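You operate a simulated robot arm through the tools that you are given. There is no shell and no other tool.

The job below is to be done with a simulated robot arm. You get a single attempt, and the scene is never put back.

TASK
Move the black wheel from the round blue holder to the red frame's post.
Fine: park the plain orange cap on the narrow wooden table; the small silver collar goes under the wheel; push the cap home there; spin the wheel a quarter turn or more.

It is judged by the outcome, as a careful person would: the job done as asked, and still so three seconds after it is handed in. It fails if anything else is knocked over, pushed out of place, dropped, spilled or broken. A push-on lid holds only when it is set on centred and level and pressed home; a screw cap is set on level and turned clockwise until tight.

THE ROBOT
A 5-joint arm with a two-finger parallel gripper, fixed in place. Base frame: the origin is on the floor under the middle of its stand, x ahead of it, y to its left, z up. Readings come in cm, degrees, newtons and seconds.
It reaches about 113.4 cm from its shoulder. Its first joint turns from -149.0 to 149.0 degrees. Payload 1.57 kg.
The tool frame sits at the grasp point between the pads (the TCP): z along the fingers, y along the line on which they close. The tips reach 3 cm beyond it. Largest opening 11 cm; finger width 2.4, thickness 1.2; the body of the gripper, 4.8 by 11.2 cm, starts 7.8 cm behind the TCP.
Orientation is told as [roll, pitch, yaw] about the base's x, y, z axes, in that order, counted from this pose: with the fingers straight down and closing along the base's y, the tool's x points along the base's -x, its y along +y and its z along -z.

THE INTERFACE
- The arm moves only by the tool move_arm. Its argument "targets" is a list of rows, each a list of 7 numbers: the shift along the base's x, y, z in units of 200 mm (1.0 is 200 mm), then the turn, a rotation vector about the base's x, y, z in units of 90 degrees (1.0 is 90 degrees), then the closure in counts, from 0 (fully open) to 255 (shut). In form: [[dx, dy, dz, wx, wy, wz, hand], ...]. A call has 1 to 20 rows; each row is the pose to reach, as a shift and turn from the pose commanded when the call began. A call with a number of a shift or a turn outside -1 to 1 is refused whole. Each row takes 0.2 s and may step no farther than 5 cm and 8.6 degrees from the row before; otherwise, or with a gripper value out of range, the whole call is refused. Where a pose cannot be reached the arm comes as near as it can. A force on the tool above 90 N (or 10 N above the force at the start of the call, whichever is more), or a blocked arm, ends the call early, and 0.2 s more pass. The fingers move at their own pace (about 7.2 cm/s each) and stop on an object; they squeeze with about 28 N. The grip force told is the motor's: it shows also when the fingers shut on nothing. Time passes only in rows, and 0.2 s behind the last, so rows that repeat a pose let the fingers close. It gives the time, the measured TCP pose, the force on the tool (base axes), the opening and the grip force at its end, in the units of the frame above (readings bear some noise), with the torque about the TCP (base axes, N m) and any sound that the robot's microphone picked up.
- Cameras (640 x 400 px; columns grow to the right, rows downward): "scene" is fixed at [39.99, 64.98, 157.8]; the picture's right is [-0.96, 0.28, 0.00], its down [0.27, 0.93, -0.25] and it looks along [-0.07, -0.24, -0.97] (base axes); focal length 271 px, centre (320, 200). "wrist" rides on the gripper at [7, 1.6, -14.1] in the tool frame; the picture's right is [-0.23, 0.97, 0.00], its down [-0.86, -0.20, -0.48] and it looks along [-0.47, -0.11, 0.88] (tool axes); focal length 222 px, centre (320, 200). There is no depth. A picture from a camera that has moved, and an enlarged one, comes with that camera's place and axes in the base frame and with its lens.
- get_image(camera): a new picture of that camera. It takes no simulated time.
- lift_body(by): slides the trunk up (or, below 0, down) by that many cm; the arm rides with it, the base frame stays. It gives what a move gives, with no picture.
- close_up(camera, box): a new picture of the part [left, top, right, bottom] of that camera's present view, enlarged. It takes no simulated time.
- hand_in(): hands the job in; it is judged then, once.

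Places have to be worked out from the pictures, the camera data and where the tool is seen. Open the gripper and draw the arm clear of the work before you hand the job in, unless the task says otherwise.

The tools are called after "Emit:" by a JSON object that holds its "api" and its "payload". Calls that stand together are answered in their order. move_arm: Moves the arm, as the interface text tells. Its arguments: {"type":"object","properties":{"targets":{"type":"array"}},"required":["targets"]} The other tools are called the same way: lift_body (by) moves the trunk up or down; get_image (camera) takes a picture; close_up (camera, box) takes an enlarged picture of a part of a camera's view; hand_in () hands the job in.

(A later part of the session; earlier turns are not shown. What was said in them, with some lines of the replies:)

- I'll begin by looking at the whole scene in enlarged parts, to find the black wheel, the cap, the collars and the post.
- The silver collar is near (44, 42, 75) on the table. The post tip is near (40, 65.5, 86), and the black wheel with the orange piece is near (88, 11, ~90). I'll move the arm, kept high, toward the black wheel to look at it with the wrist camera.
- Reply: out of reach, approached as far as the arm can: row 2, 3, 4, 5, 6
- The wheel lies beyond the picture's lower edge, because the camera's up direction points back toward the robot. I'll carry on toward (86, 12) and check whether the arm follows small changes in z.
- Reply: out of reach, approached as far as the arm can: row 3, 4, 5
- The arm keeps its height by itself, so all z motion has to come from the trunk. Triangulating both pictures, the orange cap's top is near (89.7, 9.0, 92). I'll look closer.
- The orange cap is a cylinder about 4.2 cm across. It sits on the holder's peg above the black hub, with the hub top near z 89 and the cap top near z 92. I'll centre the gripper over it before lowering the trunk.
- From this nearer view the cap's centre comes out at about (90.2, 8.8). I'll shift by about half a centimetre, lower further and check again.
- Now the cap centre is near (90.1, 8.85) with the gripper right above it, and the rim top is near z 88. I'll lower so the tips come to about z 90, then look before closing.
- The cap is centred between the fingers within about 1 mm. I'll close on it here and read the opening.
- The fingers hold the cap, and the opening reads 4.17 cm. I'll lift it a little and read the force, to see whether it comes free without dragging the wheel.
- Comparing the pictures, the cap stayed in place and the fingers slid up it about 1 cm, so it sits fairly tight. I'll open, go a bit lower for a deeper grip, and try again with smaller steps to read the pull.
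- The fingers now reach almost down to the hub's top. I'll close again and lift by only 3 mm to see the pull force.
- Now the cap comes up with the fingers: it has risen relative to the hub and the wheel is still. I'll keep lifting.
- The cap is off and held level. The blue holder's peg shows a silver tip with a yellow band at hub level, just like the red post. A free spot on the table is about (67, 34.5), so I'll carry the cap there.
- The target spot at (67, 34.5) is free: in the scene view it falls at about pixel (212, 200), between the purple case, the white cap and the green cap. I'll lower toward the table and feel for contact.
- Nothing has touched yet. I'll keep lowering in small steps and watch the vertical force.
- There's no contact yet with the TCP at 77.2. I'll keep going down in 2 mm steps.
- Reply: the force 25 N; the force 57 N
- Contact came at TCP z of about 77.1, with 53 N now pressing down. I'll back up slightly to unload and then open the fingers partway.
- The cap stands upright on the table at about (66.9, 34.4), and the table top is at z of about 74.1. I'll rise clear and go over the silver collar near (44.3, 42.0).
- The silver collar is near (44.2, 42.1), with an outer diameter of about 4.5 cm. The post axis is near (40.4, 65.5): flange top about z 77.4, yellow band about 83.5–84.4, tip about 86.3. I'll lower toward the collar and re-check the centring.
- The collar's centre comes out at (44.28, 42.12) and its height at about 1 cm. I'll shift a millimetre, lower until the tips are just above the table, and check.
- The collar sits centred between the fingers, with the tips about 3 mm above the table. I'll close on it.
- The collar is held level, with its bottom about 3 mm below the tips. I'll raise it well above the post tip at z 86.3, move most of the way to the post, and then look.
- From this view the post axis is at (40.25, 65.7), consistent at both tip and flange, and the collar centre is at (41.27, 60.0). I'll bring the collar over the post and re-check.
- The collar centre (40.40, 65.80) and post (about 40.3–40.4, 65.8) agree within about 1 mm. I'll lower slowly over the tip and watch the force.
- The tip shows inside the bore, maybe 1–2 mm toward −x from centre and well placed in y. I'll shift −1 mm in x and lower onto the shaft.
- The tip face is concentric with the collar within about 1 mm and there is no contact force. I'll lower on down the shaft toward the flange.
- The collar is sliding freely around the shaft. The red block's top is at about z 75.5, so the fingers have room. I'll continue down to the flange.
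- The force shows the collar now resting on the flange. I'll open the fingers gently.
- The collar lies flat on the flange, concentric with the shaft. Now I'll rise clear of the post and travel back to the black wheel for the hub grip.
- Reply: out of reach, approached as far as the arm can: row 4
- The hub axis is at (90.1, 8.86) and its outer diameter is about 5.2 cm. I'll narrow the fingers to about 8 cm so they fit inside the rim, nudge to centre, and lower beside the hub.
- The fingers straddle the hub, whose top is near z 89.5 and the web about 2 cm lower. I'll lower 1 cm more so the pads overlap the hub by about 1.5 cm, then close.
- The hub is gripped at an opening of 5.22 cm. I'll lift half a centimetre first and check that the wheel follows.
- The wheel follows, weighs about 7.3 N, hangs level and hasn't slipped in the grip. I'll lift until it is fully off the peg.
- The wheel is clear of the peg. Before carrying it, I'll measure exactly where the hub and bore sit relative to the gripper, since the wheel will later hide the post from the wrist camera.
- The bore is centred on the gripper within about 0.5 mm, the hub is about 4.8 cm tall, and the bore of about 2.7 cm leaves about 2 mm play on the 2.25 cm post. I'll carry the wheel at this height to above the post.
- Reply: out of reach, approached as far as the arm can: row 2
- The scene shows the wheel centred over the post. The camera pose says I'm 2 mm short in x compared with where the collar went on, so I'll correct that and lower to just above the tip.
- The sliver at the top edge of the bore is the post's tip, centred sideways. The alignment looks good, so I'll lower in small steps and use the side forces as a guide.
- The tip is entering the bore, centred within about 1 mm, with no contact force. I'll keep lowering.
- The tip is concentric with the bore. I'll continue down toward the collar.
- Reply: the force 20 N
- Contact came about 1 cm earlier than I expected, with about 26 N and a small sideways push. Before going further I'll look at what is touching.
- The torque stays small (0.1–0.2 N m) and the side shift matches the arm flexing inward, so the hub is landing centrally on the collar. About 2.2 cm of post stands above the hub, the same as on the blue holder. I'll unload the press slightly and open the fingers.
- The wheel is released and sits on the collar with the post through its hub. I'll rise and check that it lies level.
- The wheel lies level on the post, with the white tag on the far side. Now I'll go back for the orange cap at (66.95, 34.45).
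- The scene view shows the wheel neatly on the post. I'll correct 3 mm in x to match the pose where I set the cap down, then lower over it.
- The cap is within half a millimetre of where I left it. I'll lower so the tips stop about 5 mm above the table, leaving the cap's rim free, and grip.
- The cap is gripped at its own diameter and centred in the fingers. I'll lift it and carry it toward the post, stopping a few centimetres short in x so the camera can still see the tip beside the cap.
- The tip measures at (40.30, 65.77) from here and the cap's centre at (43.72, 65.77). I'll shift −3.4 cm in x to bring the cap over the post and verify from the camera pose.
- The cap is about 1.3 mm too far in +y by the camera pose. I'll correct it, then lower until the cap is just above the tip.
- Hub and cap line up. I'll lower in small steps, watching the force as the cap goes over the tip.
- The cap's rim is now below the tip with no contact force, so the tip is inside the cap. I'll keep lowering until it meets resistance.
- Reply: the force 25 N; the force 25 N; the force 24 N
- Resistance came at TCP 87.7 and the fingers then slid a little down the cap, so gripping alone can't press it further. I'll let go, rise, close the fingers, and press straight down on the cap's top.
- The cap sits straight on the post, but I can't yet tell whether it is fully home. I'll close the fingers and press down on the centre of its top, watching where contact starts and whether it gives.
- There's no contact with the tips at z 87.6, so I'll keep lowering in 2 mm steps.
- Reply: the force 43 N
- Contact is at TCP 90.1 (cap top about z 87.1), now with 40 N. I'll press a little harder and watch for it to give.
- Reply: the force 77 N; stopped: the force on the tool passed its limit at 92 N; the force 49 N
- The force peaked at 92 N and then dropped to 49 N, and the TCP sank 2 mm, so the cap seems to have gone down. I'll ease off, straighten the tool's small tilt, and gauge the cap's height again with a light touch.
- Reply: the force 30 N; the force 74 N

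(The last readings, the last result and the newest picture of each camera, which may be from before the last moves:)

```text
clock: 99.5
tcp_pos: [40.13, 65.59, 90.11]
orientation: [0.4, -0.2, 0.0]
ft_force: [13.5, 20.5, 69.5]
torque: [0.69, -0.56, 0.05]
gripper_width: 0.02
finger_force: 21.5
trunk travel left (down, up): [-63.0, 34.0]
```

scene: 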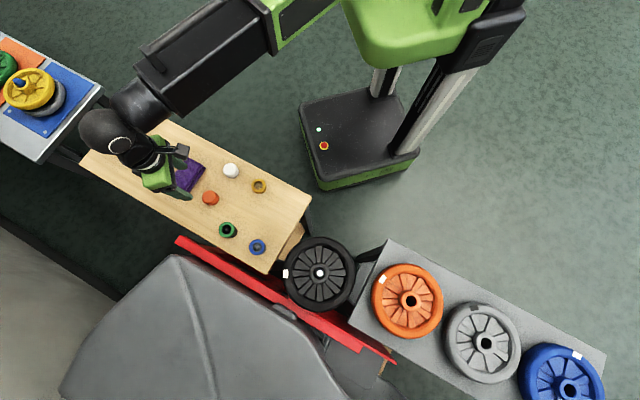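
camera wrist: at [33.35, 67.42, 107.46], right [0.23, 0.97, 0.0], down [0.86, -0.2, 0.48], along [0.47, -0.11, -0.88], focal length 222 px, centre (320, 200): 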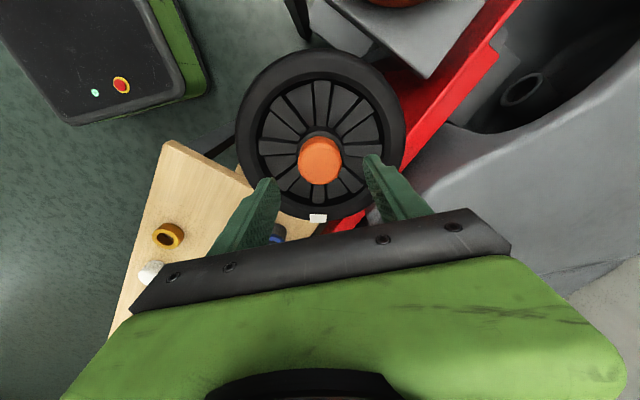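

The second press meets the same stiff stop at almost the same height (about 0.5 mm lower), holding 70 N. The cap top now stands about 0.9 cm above the post tip, just as it did on the blue holder. I'll back off and look at the cap–hub joint from the side.

Emit:
{"api": "lift_body", "payload": {"by": 4}}

Emit:
{"api": "move_arm", "payload": {"targets": [[-0.2, 0, 0, 0, 0, 0, 150], [-0.4, 0, 0, 0, 0, 0, 0], [-0.55, 0, 0, 0, 0, 0, 0], [-0.55, 0, 0, 0, 0, 0, 0]]}}

Emit:
{"api": "get_image", "payload": {"camera": "wrist"}}

Emit:
{"api": "get_image", "payload": {"camera": "scene"}}

```text
clock: 100.3
tcp_pos: [40.1, 65.77, 93.69]
orientation: [0.0, 0.0, -0.1]
ft_force: [0.2, -0.6, -0.3]
torque: [-0.01, 0.0, -0.03]
gripper_width: 0.0
finger_force: 20.8
trunk travel left (down, up): [-67.0, 30.0]
```

```text
clock: 101.3
tcp_pos: [29.05, 65.65, 93.7]
orientation: [-0.1, 0.0, 0.0]
ft_force: [-0.5, 1.0, 0.4]
torque: [0.02, 0.0, -0.01]
gripper_width: 10.99
finger_force: 0.0
trunk travel left (down, up): [-67.0, 30.0]
```

```text
taken
camera wrist: at [22.21, 67.37, 107.81], right [0.23, 0.97, 0.0], down [0.86, -0.2, 0.48], along [0.47, -0.11, -0.88], focal length 222 px, centre (320, 200)
```

wrist: 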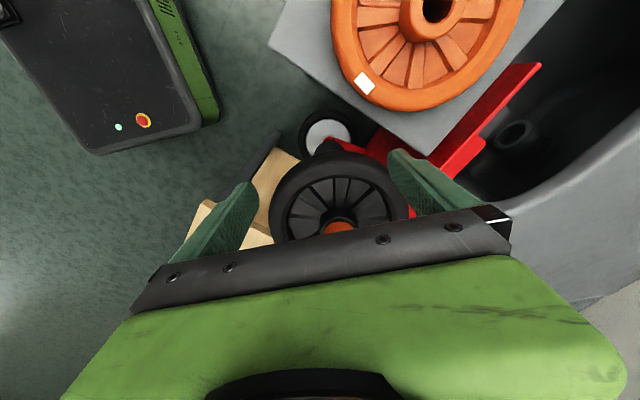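

```text
taken
```

scene: 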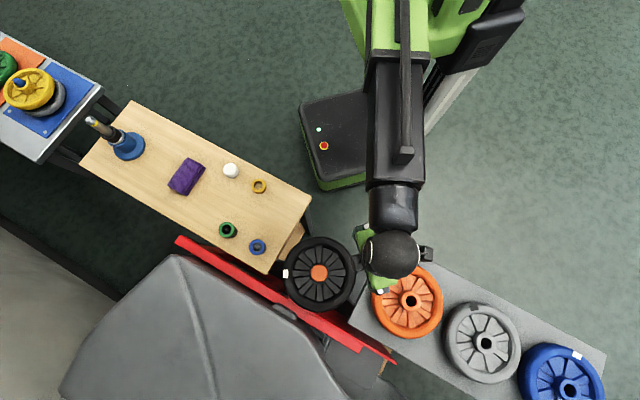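

The cap is just hidden by the gripper bar, so I'll come back 2 cm.

Emit:
{"api": "move_arm", "payload": {"targets": [[0.1, 0, 0, 0, 0, 0, 0], [0.1, 0, 0, 0, 0, 0, 0]]}}

Emit:
{"api": "close_up", "payload": {"camera": "wrist", "box": [270, 140, 410, 240]}}

Emit:
{"api": "close_up", "payload": {"camera": "scene", "box": [270, 220, 370, 320]}}

```text
clock: 101.9
tcp_pos: [31.2, 65.69, 93.66]
orientation: [0.0, 0.0, 0.0]
ft_force: [-0.2, 1.3, 0.4]
torque: [0.01, -0.02, 0.01]
gripper_width: 11.0
finger_force: 0.1
trunk travel left (down, up): [-67.0, 30.0]
```

```text
4.00 times, centred on (340, 190) of wrist
camera zoom: at [24.32, 67.41, 107.81], right [0.23, 0.97, 0.0], down [0.86, -0.2, 0.48], along [0.47, -0.11, -0.88], focal length 888 px, centre (240, 240)
```

zoom: 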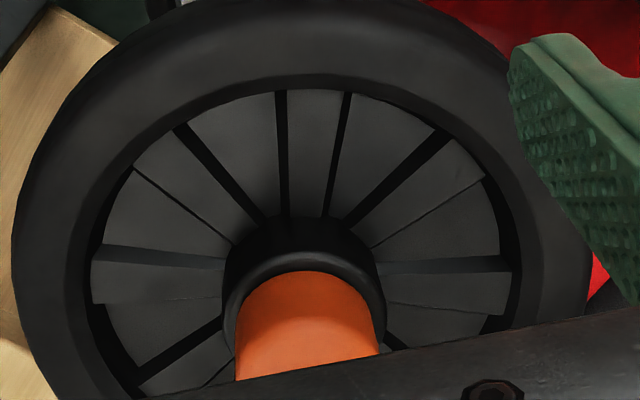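

```text
4.00 times, centred on (320, 270) of scene
camera zoom: at [39.99, 64.98, 157.8], right [-0.96, 0.28, 0.0], down [0.27, 0.93, -0.25], along [-0.07, -0.24, -0.97], focal length 1086 px, centre (320, -80)
```

zoom: 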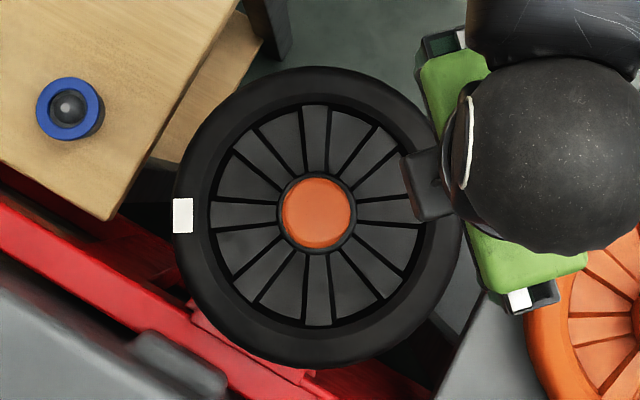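

From this angle the cap sits flush on the hub (cap base about z 84.4, hub top about 84.3) with no visible gap, and it held a 9 N pull earlier. Next is the spin: I'll go back over the axis with the fingers narrowed to 8 cm and come down around the hub below the cap.

Emit:
{"api": "move_arm", "payload": {"targets": [[0.2, 0, 0, 0, 0, 0, 70], [0.4, 0, 0, 0, 0, 0, 70], [0.45, 0, 0, 0, 0, 0, 70], [0.45, 0, 0, 0, 0, 0, 70]]}}

Emit:
{"api": "close_up", "payload": {"camera": "wrist", "box": [200, 60, 440, 240]}}

```text
clock: 102.9
tcp_pos: [40.36, 65.91, 93.68]
orientation: [0.0, 0.0, 0.1]
ft_force: [-0.5, 0.5, 0.5]
torque: [-0.03, 0.0, -0.01]
gripper_width: 7.99
finger_force: 0.0
trunk travel left (down, up): [-67.0, 30.0]
```

```text
2.22 times, centred on (320, 150) of wrist
camera zoom: at [33.42, 67.54, 107.81], right [0.23, 0.97, 0.0], down [0.86, -0.2, 0.48], along [0.47, -0.11, -0.88], focal length 494 px, centre (320, 311)
```

zoom: 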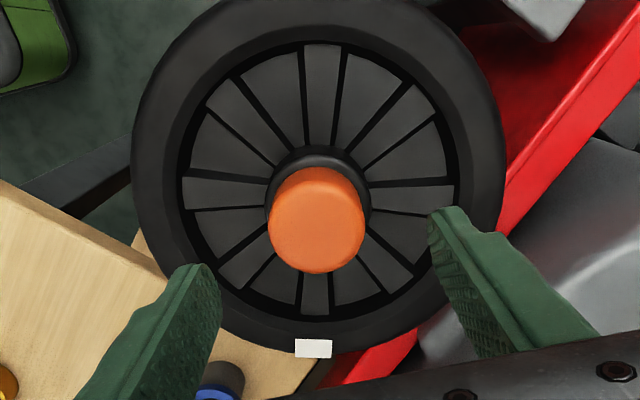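

I'm 1 mm off in x and y. I'll correct that and lower around the hub, then close gently and read the width.

Emit:
{"api": "move_arm", "payload": {"targets": [[-0.0055, -0.0065, 0, 0, 0, 0, 70], [-0.0055, -0.0065, 0, 0, 0, 0, 70]]}}

Emit:
{"api": "lift_body", "payload": {"by": -6}}

Emit:
{"api": "lift_body", "payload": {"by": -2.2}}

Emit:
{"api": "close_up", "payload": {"camera": "wrist", "box": [200, 60, 440, 240]}}

```text
clock: 103.5
tcp_pos: [40.16, 65.74, 93.71]
orientation: [0.1, 0.1, 0.0]
ft_force: [-0.2, -0.6, 0.0]
torque: [0.0, -0.04, 0.02]
gripper_width: 7.97
finger_force: 0.1
trunk travel left (down, up): [-67.0, 30.0]
```

```text
clock: 104.5
tcp_pos: [40.18, 65.74, 87.7]
orientation: [0.1, 0.0, 0.0]
ft_force: [0.0, -0.3, -0.2]
torque: [-0.03, 0.01, 0.01]
gripper_width: 8.01
finger_force: 0.1
trunk travel left (down, up): [-61.0, 36.0]
```

```text
clock: 105.2
tcp_pos: [40.16, 65.63, 85.53]
orientation: [-0.1, 0.0, 0.0]
ft_force: [-0.2, -1.0, -0.7]
torque: [-0.01, 0.0, -0.04]
gripper_width: 7.97
finger_force: 0.1
trunk travel left (down, up): [-58.8, 38.2]
```

```text
2.22 times, centred on (320, 150) of wrist
camera zoom: at [33.29, 67.42, 99.61], right [0.23, 0.97, 0.0], down [0.86, -0.2, 0.48], along [0.47, -0.11, -0.88], focal length 494 px, centre (320, 311)
```

zoom: 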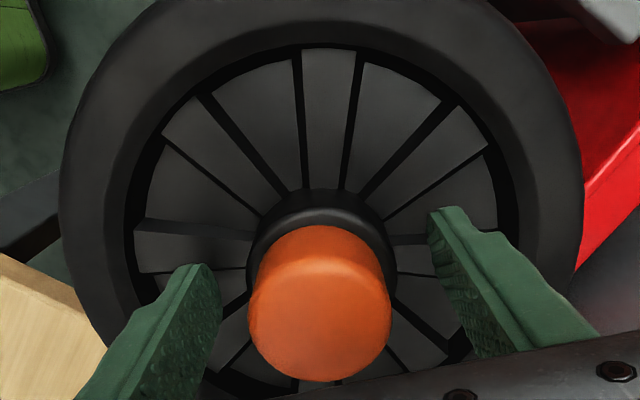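

The fingers flank the hub below the cap. I'll close on the hub and then turn slowly by 40° about the vertical, watching the torque.

Emit:
{"api": "move_arm", "payload": {"targets": [[0, 0, 0, 0, 0, 0, 255], [0, 0, 0, 0, 0, 0, 255], [0, 0, 0, 0, 0, 0, 255], [0, 0, 0, 0, 0, 0, 255]]}}

Emit:
{"api": "move_arm", "payload": {"targets": [[0, 0, 0, 0, 0, 0.06, 255], [0, 0, 0, 0, 0, 0.14, 255], [0, 0, 0, 0, 0, 0.22, 255], [0, 0, 0, 0, 0, 0.22, 255]]}}

Emit:
{"api": "get_image", "payload": {"camera": "scene"}}

Emit:
{"api": "get_image", "payload": {"camera": "wrist"}}

```text
clock: 106.2
tcp_pos: [40.29, 65.79, 85.49]
orientation: [0.0, 0.0, 0.1]
ft_force: [0.2, -0.4, 0.6]
torque: [-0.08, 0.03, -0.01]
gripper_width: 5.21
finger_force: 27.7
trunk travel left (down, up): [-58.8, 38.2]
```

```text
clock: 107.2
tcp_pos: [40.21, 65.85, 85.55]
orientation: [0.1, 0.0, 19.9]
ft_force: [-0.8, 0.3, 0.6]
torque: [0.01, 0.01, 0.07]
gripper_width: 5.19
finger_force: 28.7
trunk travel left (down, up): [-58.8, 38.2]
```

```text
taken
```

scene: 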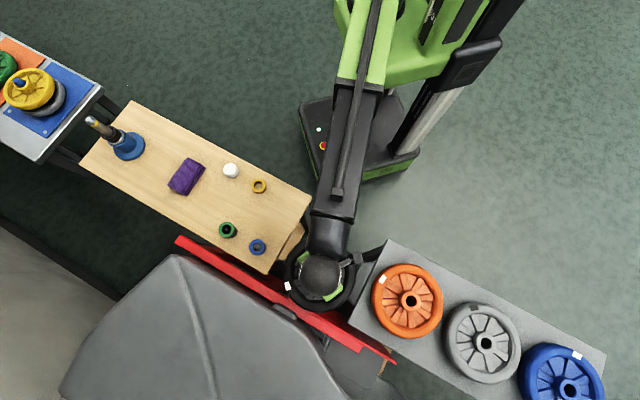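

```text
taken
camera wrist: at [33.16, 64.94, 99.61], right [-0.12, 0.99, 0.0], down [0.87, 0.1, 0.48], along [0.48, 0.06, -0.88], focal length 222 px, centre (320, 200)
```

wrist: 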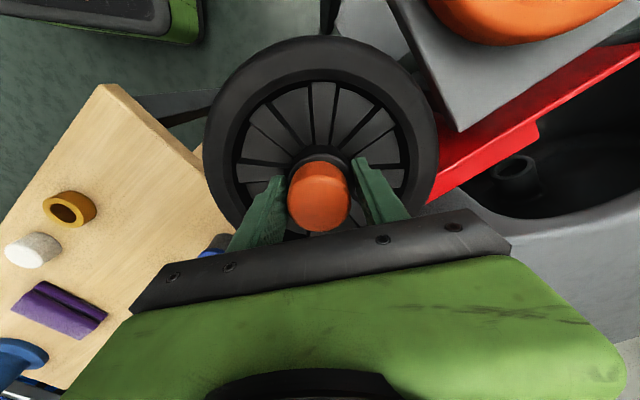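

The wheel turned 20° with the gripper, with almost no resistance, and the cap stayed put. I'll continue in the same direction.

Emit:
{"api": "move_arm", "payload": {"targets": [[0, 0, 0, 0, 0, 0.07, 255], [0, 0, 0, 0, 0, 0.15, 255], [0, 0, 0, 0, 0, 0.23, 255], [0, 0, 0, 0, 0, 0.31, 255], [0, 0, 0, 0, 0, 0.39, 255], [0, 0, 0, 0, 0, 0.45, 255], [0, 0, 0, 0, 0, 0.45, 255]]}}

Emit:
{"api": "get_image", "payload": {"camera": "scene"}}

Emit:
{"api": "get_image", "payload": {"camera": "wrist"}}

```text
clock: 108.8
tcp_pos: [40.22, 65.64, 85.41]
orientation: [0.0, 0.0, 60.3]
ft_force: [0.2, -3.0, 0.7]
torque: [-0.04, -0.07, 0.05]
gripper_width: 5.19
finger_force: 28.2
trunk travel left (down, up): [-58.8, 38.2]
```

```text
taken
```

scene: 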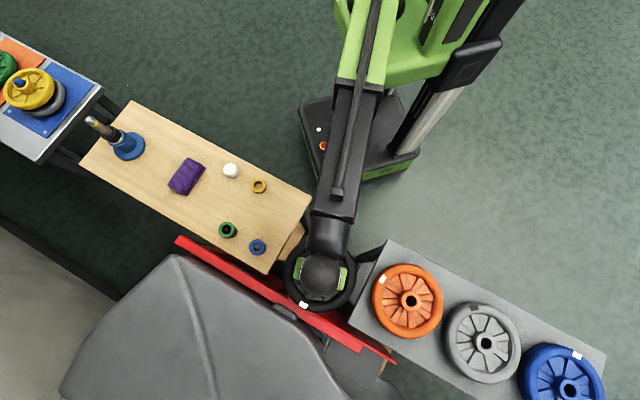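

```text
taken
camera wrist: at [35.38, 60.51, 99.62], right [-0.73, 0.68, 0.0], down [0.6, 0.65, 0.48], along [0.32, 0.35, -0.88], focal length 222 px, centre (320, 200)
```

wrist: 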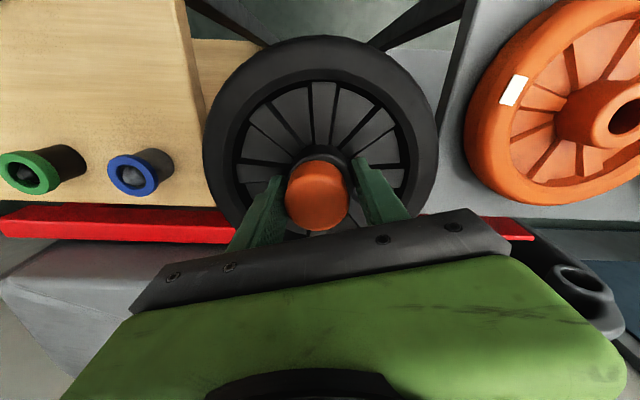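

The wheel has turned 60° and the tag moved with it. I'll continue well past the quarter turn.

Emit:
{"api": "move_arm", "payload": {"targets": [[0, 0, 0, 0, 0, 0.07, 255], [0, 0, 0, 0, 0, 0.15, 255], [0, 0, 0, 0, 0, 0.23, 255], [0, 0, 0, 0, 0, 0.31, 255], [0, 0, 0, 0, 0, 0.39, 255], [0, 0, 0, 0, 0, 0.47, 255], [0, 0, 0, 0, 0, 0.55, 255], [0, 0, 0, 0, 0, 0.62, 255], [0, 0, 0, 0, 0, 0.62, 255]]}}

Emit:
{"api": "get_image", "payload": {"camera": "scene"}}

Emit:
{"api": "get_image", "payload": {"camera": "wrist"}}

```text
clock: 110.8
tcp_pos: [40.26, 65.68, 85.48]
orientation: [0.1, 0.0, 116.2]
ft_force: [6.0, -10.7, -0.3]
torque: [-0.42, -0.22, 0.0]
gripper_width: 5.19
finger_force: 28.3
trunk travel left (down, up): [-58.8, 38.2]
```

```text
taken
```

scene: 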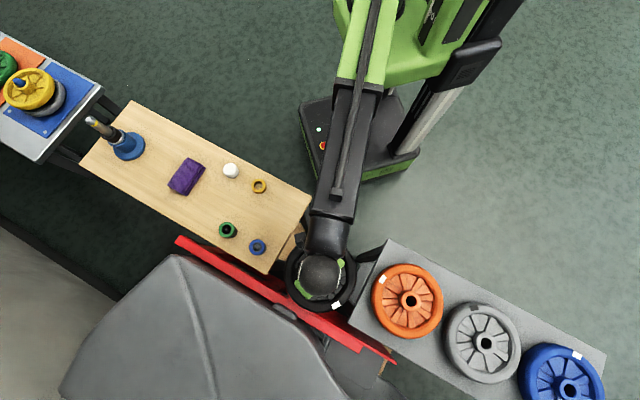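

```text
taken
camera wrist: at [41.98, 58.75, 99.62], right [-0.97, -0.23, 0.0], down [-0.2, 0.86, 0.48], along [-0.11, 0.47, -0.88], focal length 222 px, centre (320, 200)
```

wrist: 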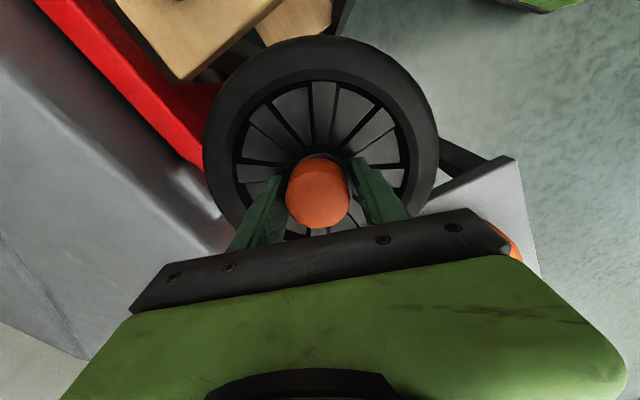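

The tag has gone round about 116°, so that's well over a quarter turn. I'll open the fingers and rise off the hub.

Emit:
{"api": "move_arm", "payload": {"targets": [[0, 0, 0, 0, 0, 0, 180], [0, 0, 0, 0, 0, 0, 120], [0, 0, 0, 0, 0, 0, 80], [0, 0, 0, 0, 0, 0, 80]]}}

Emit:
{"api": "close_up", "payload": {"camera": "wrist", "box": [200, 60, 440, 240]}}

Emit:
{"api": "lift_body", "payload": {"by": 9}}

Emit:
{"api": "get_image", "payload": {"camera": "wrist"}}

Emit:
{"api": "get_image", "payload": {"camera": "scene"}}

```text
clock: 111.8
tcp_pos: [40.18, 65.74, 85.43]
orientation: [0.1, 0.0, 116.2]
ft_force: [-0.3, -0.7, 0.3]
torque: [-0.02, -0.01, -0.01]
gripper_width: 7.56
finger_force: 0.0
trunk travel left (down, up): [-58.8, 38.2]
```

```text
2.22 times, centred on (320, 150) of wrist
camera zoom: at [41.86, 58.81, 99.61], right [-0.97, -0.22, 0.0], down [-0.2, 0.86, 0.48], along [-0.11, 0.47, -0.88], focal length 494 px, centre (320, 311)
```

zoom: 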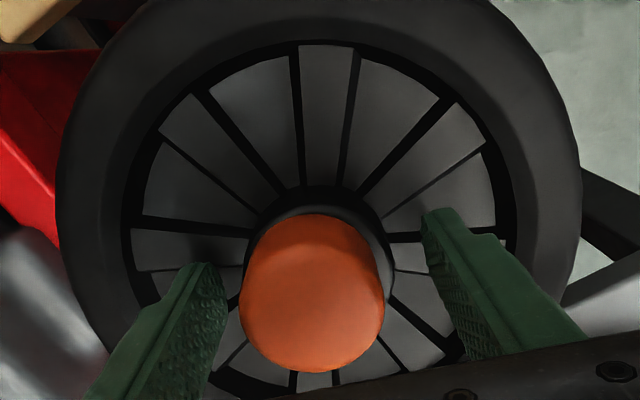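

```text
clock: 113.0
tcp_pos: [40.21, 65.66, 94.45]
orientation: [0.0, 0.0, 116.1]
ft_force: [0.0, 0.1, 0.6]
torque: [-0.02, -0.02, -0.04]
gripper_width: 7.53
finger_force: 0.0
trunk travel left (down, up): [-67.8, 29.2]
```

```text
taken
camera wrist: at [41.86, 58.81, 108.61], right [-0.97, -0.22, 0.0], down [-0.2, 0.86, 0.48], along [-0.11, 0.47, -0.88], focal length 222 px, centre (320, 200)
```

wrist: 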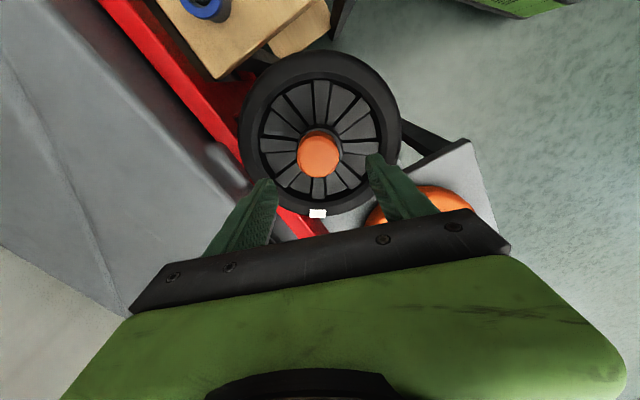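

```text
taken
```

scene: 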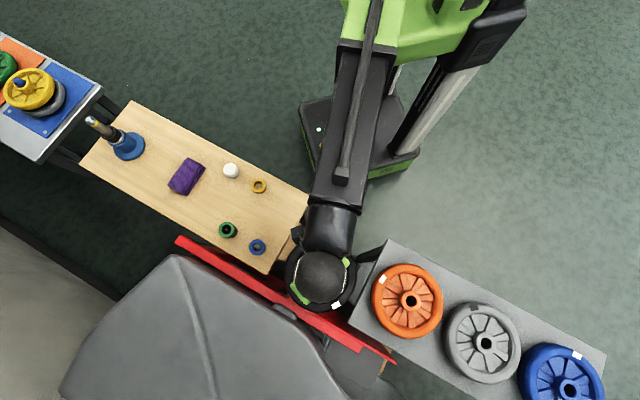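

The wheel spun and has been released. Before leaving I'll check that the cap is still level and centred.

Emit:
{"api": "close_up", "payload": {"camera": "wrist", "box": [260, 90, 380, 190]}}

```text
4.00 times, centred on (320, 140) of wrist
camera zoom: at [41.86, 58.81, 108.61], right [-0.97, -0.22, 0.0], down [-0.2, 0.86, 0.48], along [-0.11, 0.47, -0.88], focal length 888 px, centre (320, 440)
```

zoom: 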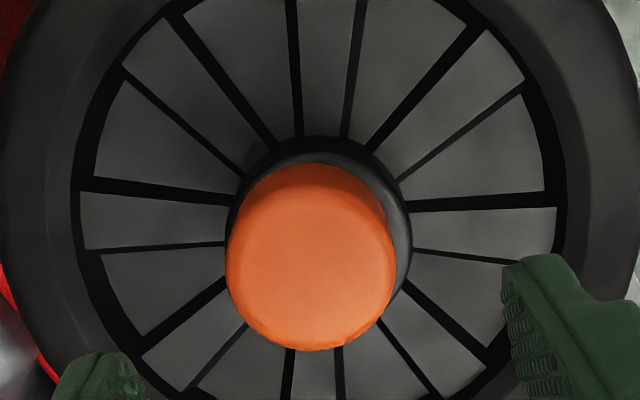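

The cap is level, its top at the same height as when pressed home. The small offset is just the wheel's play on the post. I'll open fully, rise and draw the arm back clear of the work.

Emit:
{"api": "lift_body", "payload": {"by": 12}}

Emit:
{"api": "move_arm", "payload": {"targets": [[0, -0.2, 0, 0, 0, 0, 40], [0, -0.4, 0, 0, 0, 0, 0], [0, -0.6, 0, 0, 0, 0, 0], [0, -0.8, 0, 0, 0, 0, 0], [0, -1.0, 0, 0, 0, 0, 0]]}}

Emit:
{"api": "move_arm", "payload": {"targets": [[0, -0.2, 0, 0, 0, 0, 0], [0, -0.4, 0, 0, 0, 0, 0], [0, -0.5, 0, 0, 0, 0, 0], [0, -0.5, 0, 0, 0, 0, 0]]}}

Emit:
{"api": "get_image", "payload": {"camera": "scene"}}

Emit:
{"api": "close_up", "payload": {"camera": "scene", "box": [270, 220, 370, 320]}}

Emit:
{"api": "get_image", "payload": {"camera": "wrist"}}

```text
clock: 114.5
tcp_pos: [40.24, 65.7, 106.38]
orientation: [0.0, 0.0, 116.1]
ft_force: [-0.2, -0.6, 0.1]
torque: [-0.03, 0.02, -0.01]
gripper_width: 7.57
finger_force: 0.0
trunk travel left (down, up): [-79.8, 17.2]
```

```text
clock: 115.7
tcp_pos: [40.25, 45.86, 106.5]
orientation: [0.1, 0.1, 116.1]
ft_force: [-0.2, 0.1, 0.6]
torque: [0.04, 0.01, 0.03]
gripper_width: 11.0
finger_force: 0.0
trunk travel left (down, up): [-79.8, 17.2]
```

```text
clock: 116.7
tcp_pos: [41.77, 37.1, 106.57]
orientation: [0.0, 0.0, 116.1]
ft_force: [-0.1, 0.0, 0.7]
torque: [-0.02, -0.02, -0.01]
gripper_width: 11.01
finger_force: 0.0
out of reach, approached as far as the arm can: row 2, 3, 4
trunk travel left (down, up): [-79.8, 17.2]
```

```text
taken
```

scene: 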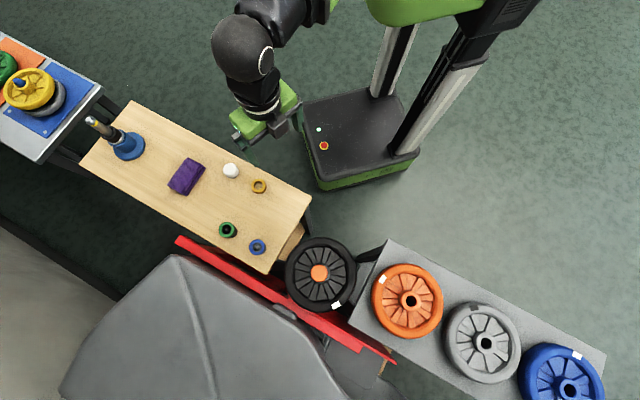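

```text
4.00 times, centred on (320, 270) of scene
camera zoom: at [39.99, 64.98, 157.8], right [-0.96, 0.28, 0.0], down [0.27, 0.93, -0.25], along [-0.07, -0.24, -0.97], focal length 1086 px, centre (320, -80)
```

zoom: 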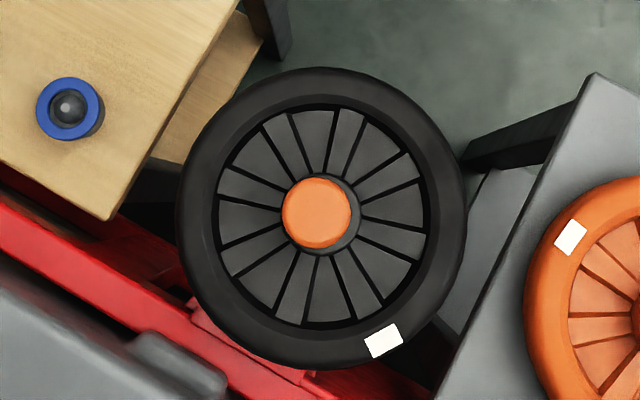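

```text
taken
camera wrist: at [43.5, 30.31, 120.62], right [-0.97, -0.23, 0.0], down [-0.2, 0.86, 0.48], along [-0.11, 0.46, -0.88], focal length 222 px, centre (320, 200)
```

wrist: 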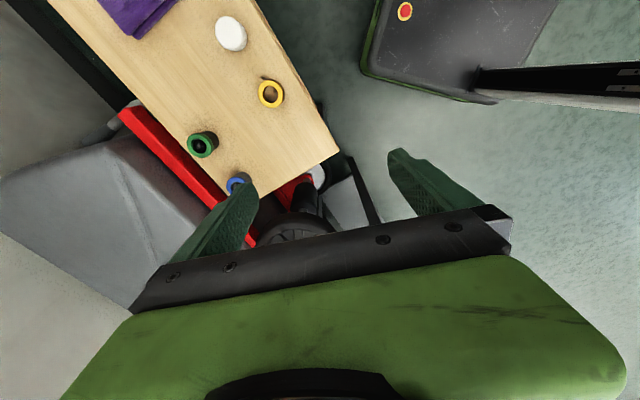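

The wheel sits on the post with the cap on it, the tag shows it turned, and everything else is in place. I'll take one last closer look at the joint and the table before handing in.

Emit:
{"api": "close_up", "payload": {"camera": "wrist", "box": [230, 140, 400, 250]}}

Emit:
{"api": "close_up", "payload": {"camera": "scene", "box": [60, 90, 320, 280]}}

```text
3.64 times, centred on (315, 195) of wrist
camera zoom: at [43.5, 30.31, 120.62], right [-0.97, -0.23, 0.0], down [-0.2, 0.86, 0.48], along [-0.11, 0.46, -0.88], focal length 808 px, centre (338, 218)
```

zoom: 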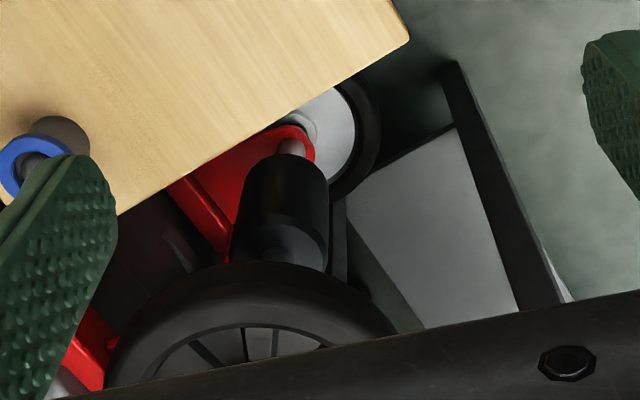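

```text
2.11 times, centred on (190, 185) of scene
camera zoom: at [39.99, 64.98, 157.8], right [-0.96, 0.28, 0.0], down [0.27, 0.93, -0.25], along [-0.07, -0.24, -0.97], focal length 571 px, centre (594, 232)
```

zoom: 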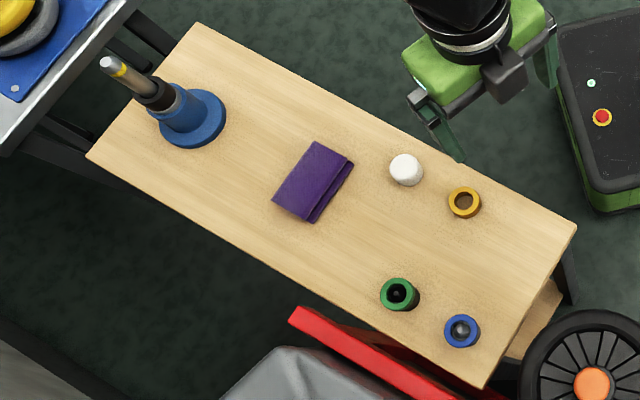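

The cap, wheel, holder and all the table pieces are where they should be, and the gripper is open and clear. I'm handing the job in.

Emit:
{"api": "hand_in", "payload": {}}

```text
The job is handed in.
```

The black wheel is now on the red frame's post, with the silver collar under it and the orange cap pushed on top. I have handed the job in.

- **Cap parked:** I pulled the orange cap off the blue holder and stood it on the wooden table until the wheel was in place.
- **Collar:** The silver collar went onto the post first and lies flat on its flange.
- **Wheel:** It sits on the collar with about 2.2 cm of post showing above the hub, about the same as on the blue holder.
- **Cap pushed home:** I pressed it down with up to 92 N. It sits flush with the hub, and I saw no gap. It also held a pull of about 9 N before that final press. I heard no click, and I did not pull-test it again afterwards.
- **Spin:** I turned the wheel about 116°. The white tag on the rim moved with it, and the cap stayed in place. The wheel ended about 2–3 mm off-centre under the cap, which looks like its normal play on the post.

Nothing else looks moved in the final pictures. The gripper is open and the arm is clear of the work.
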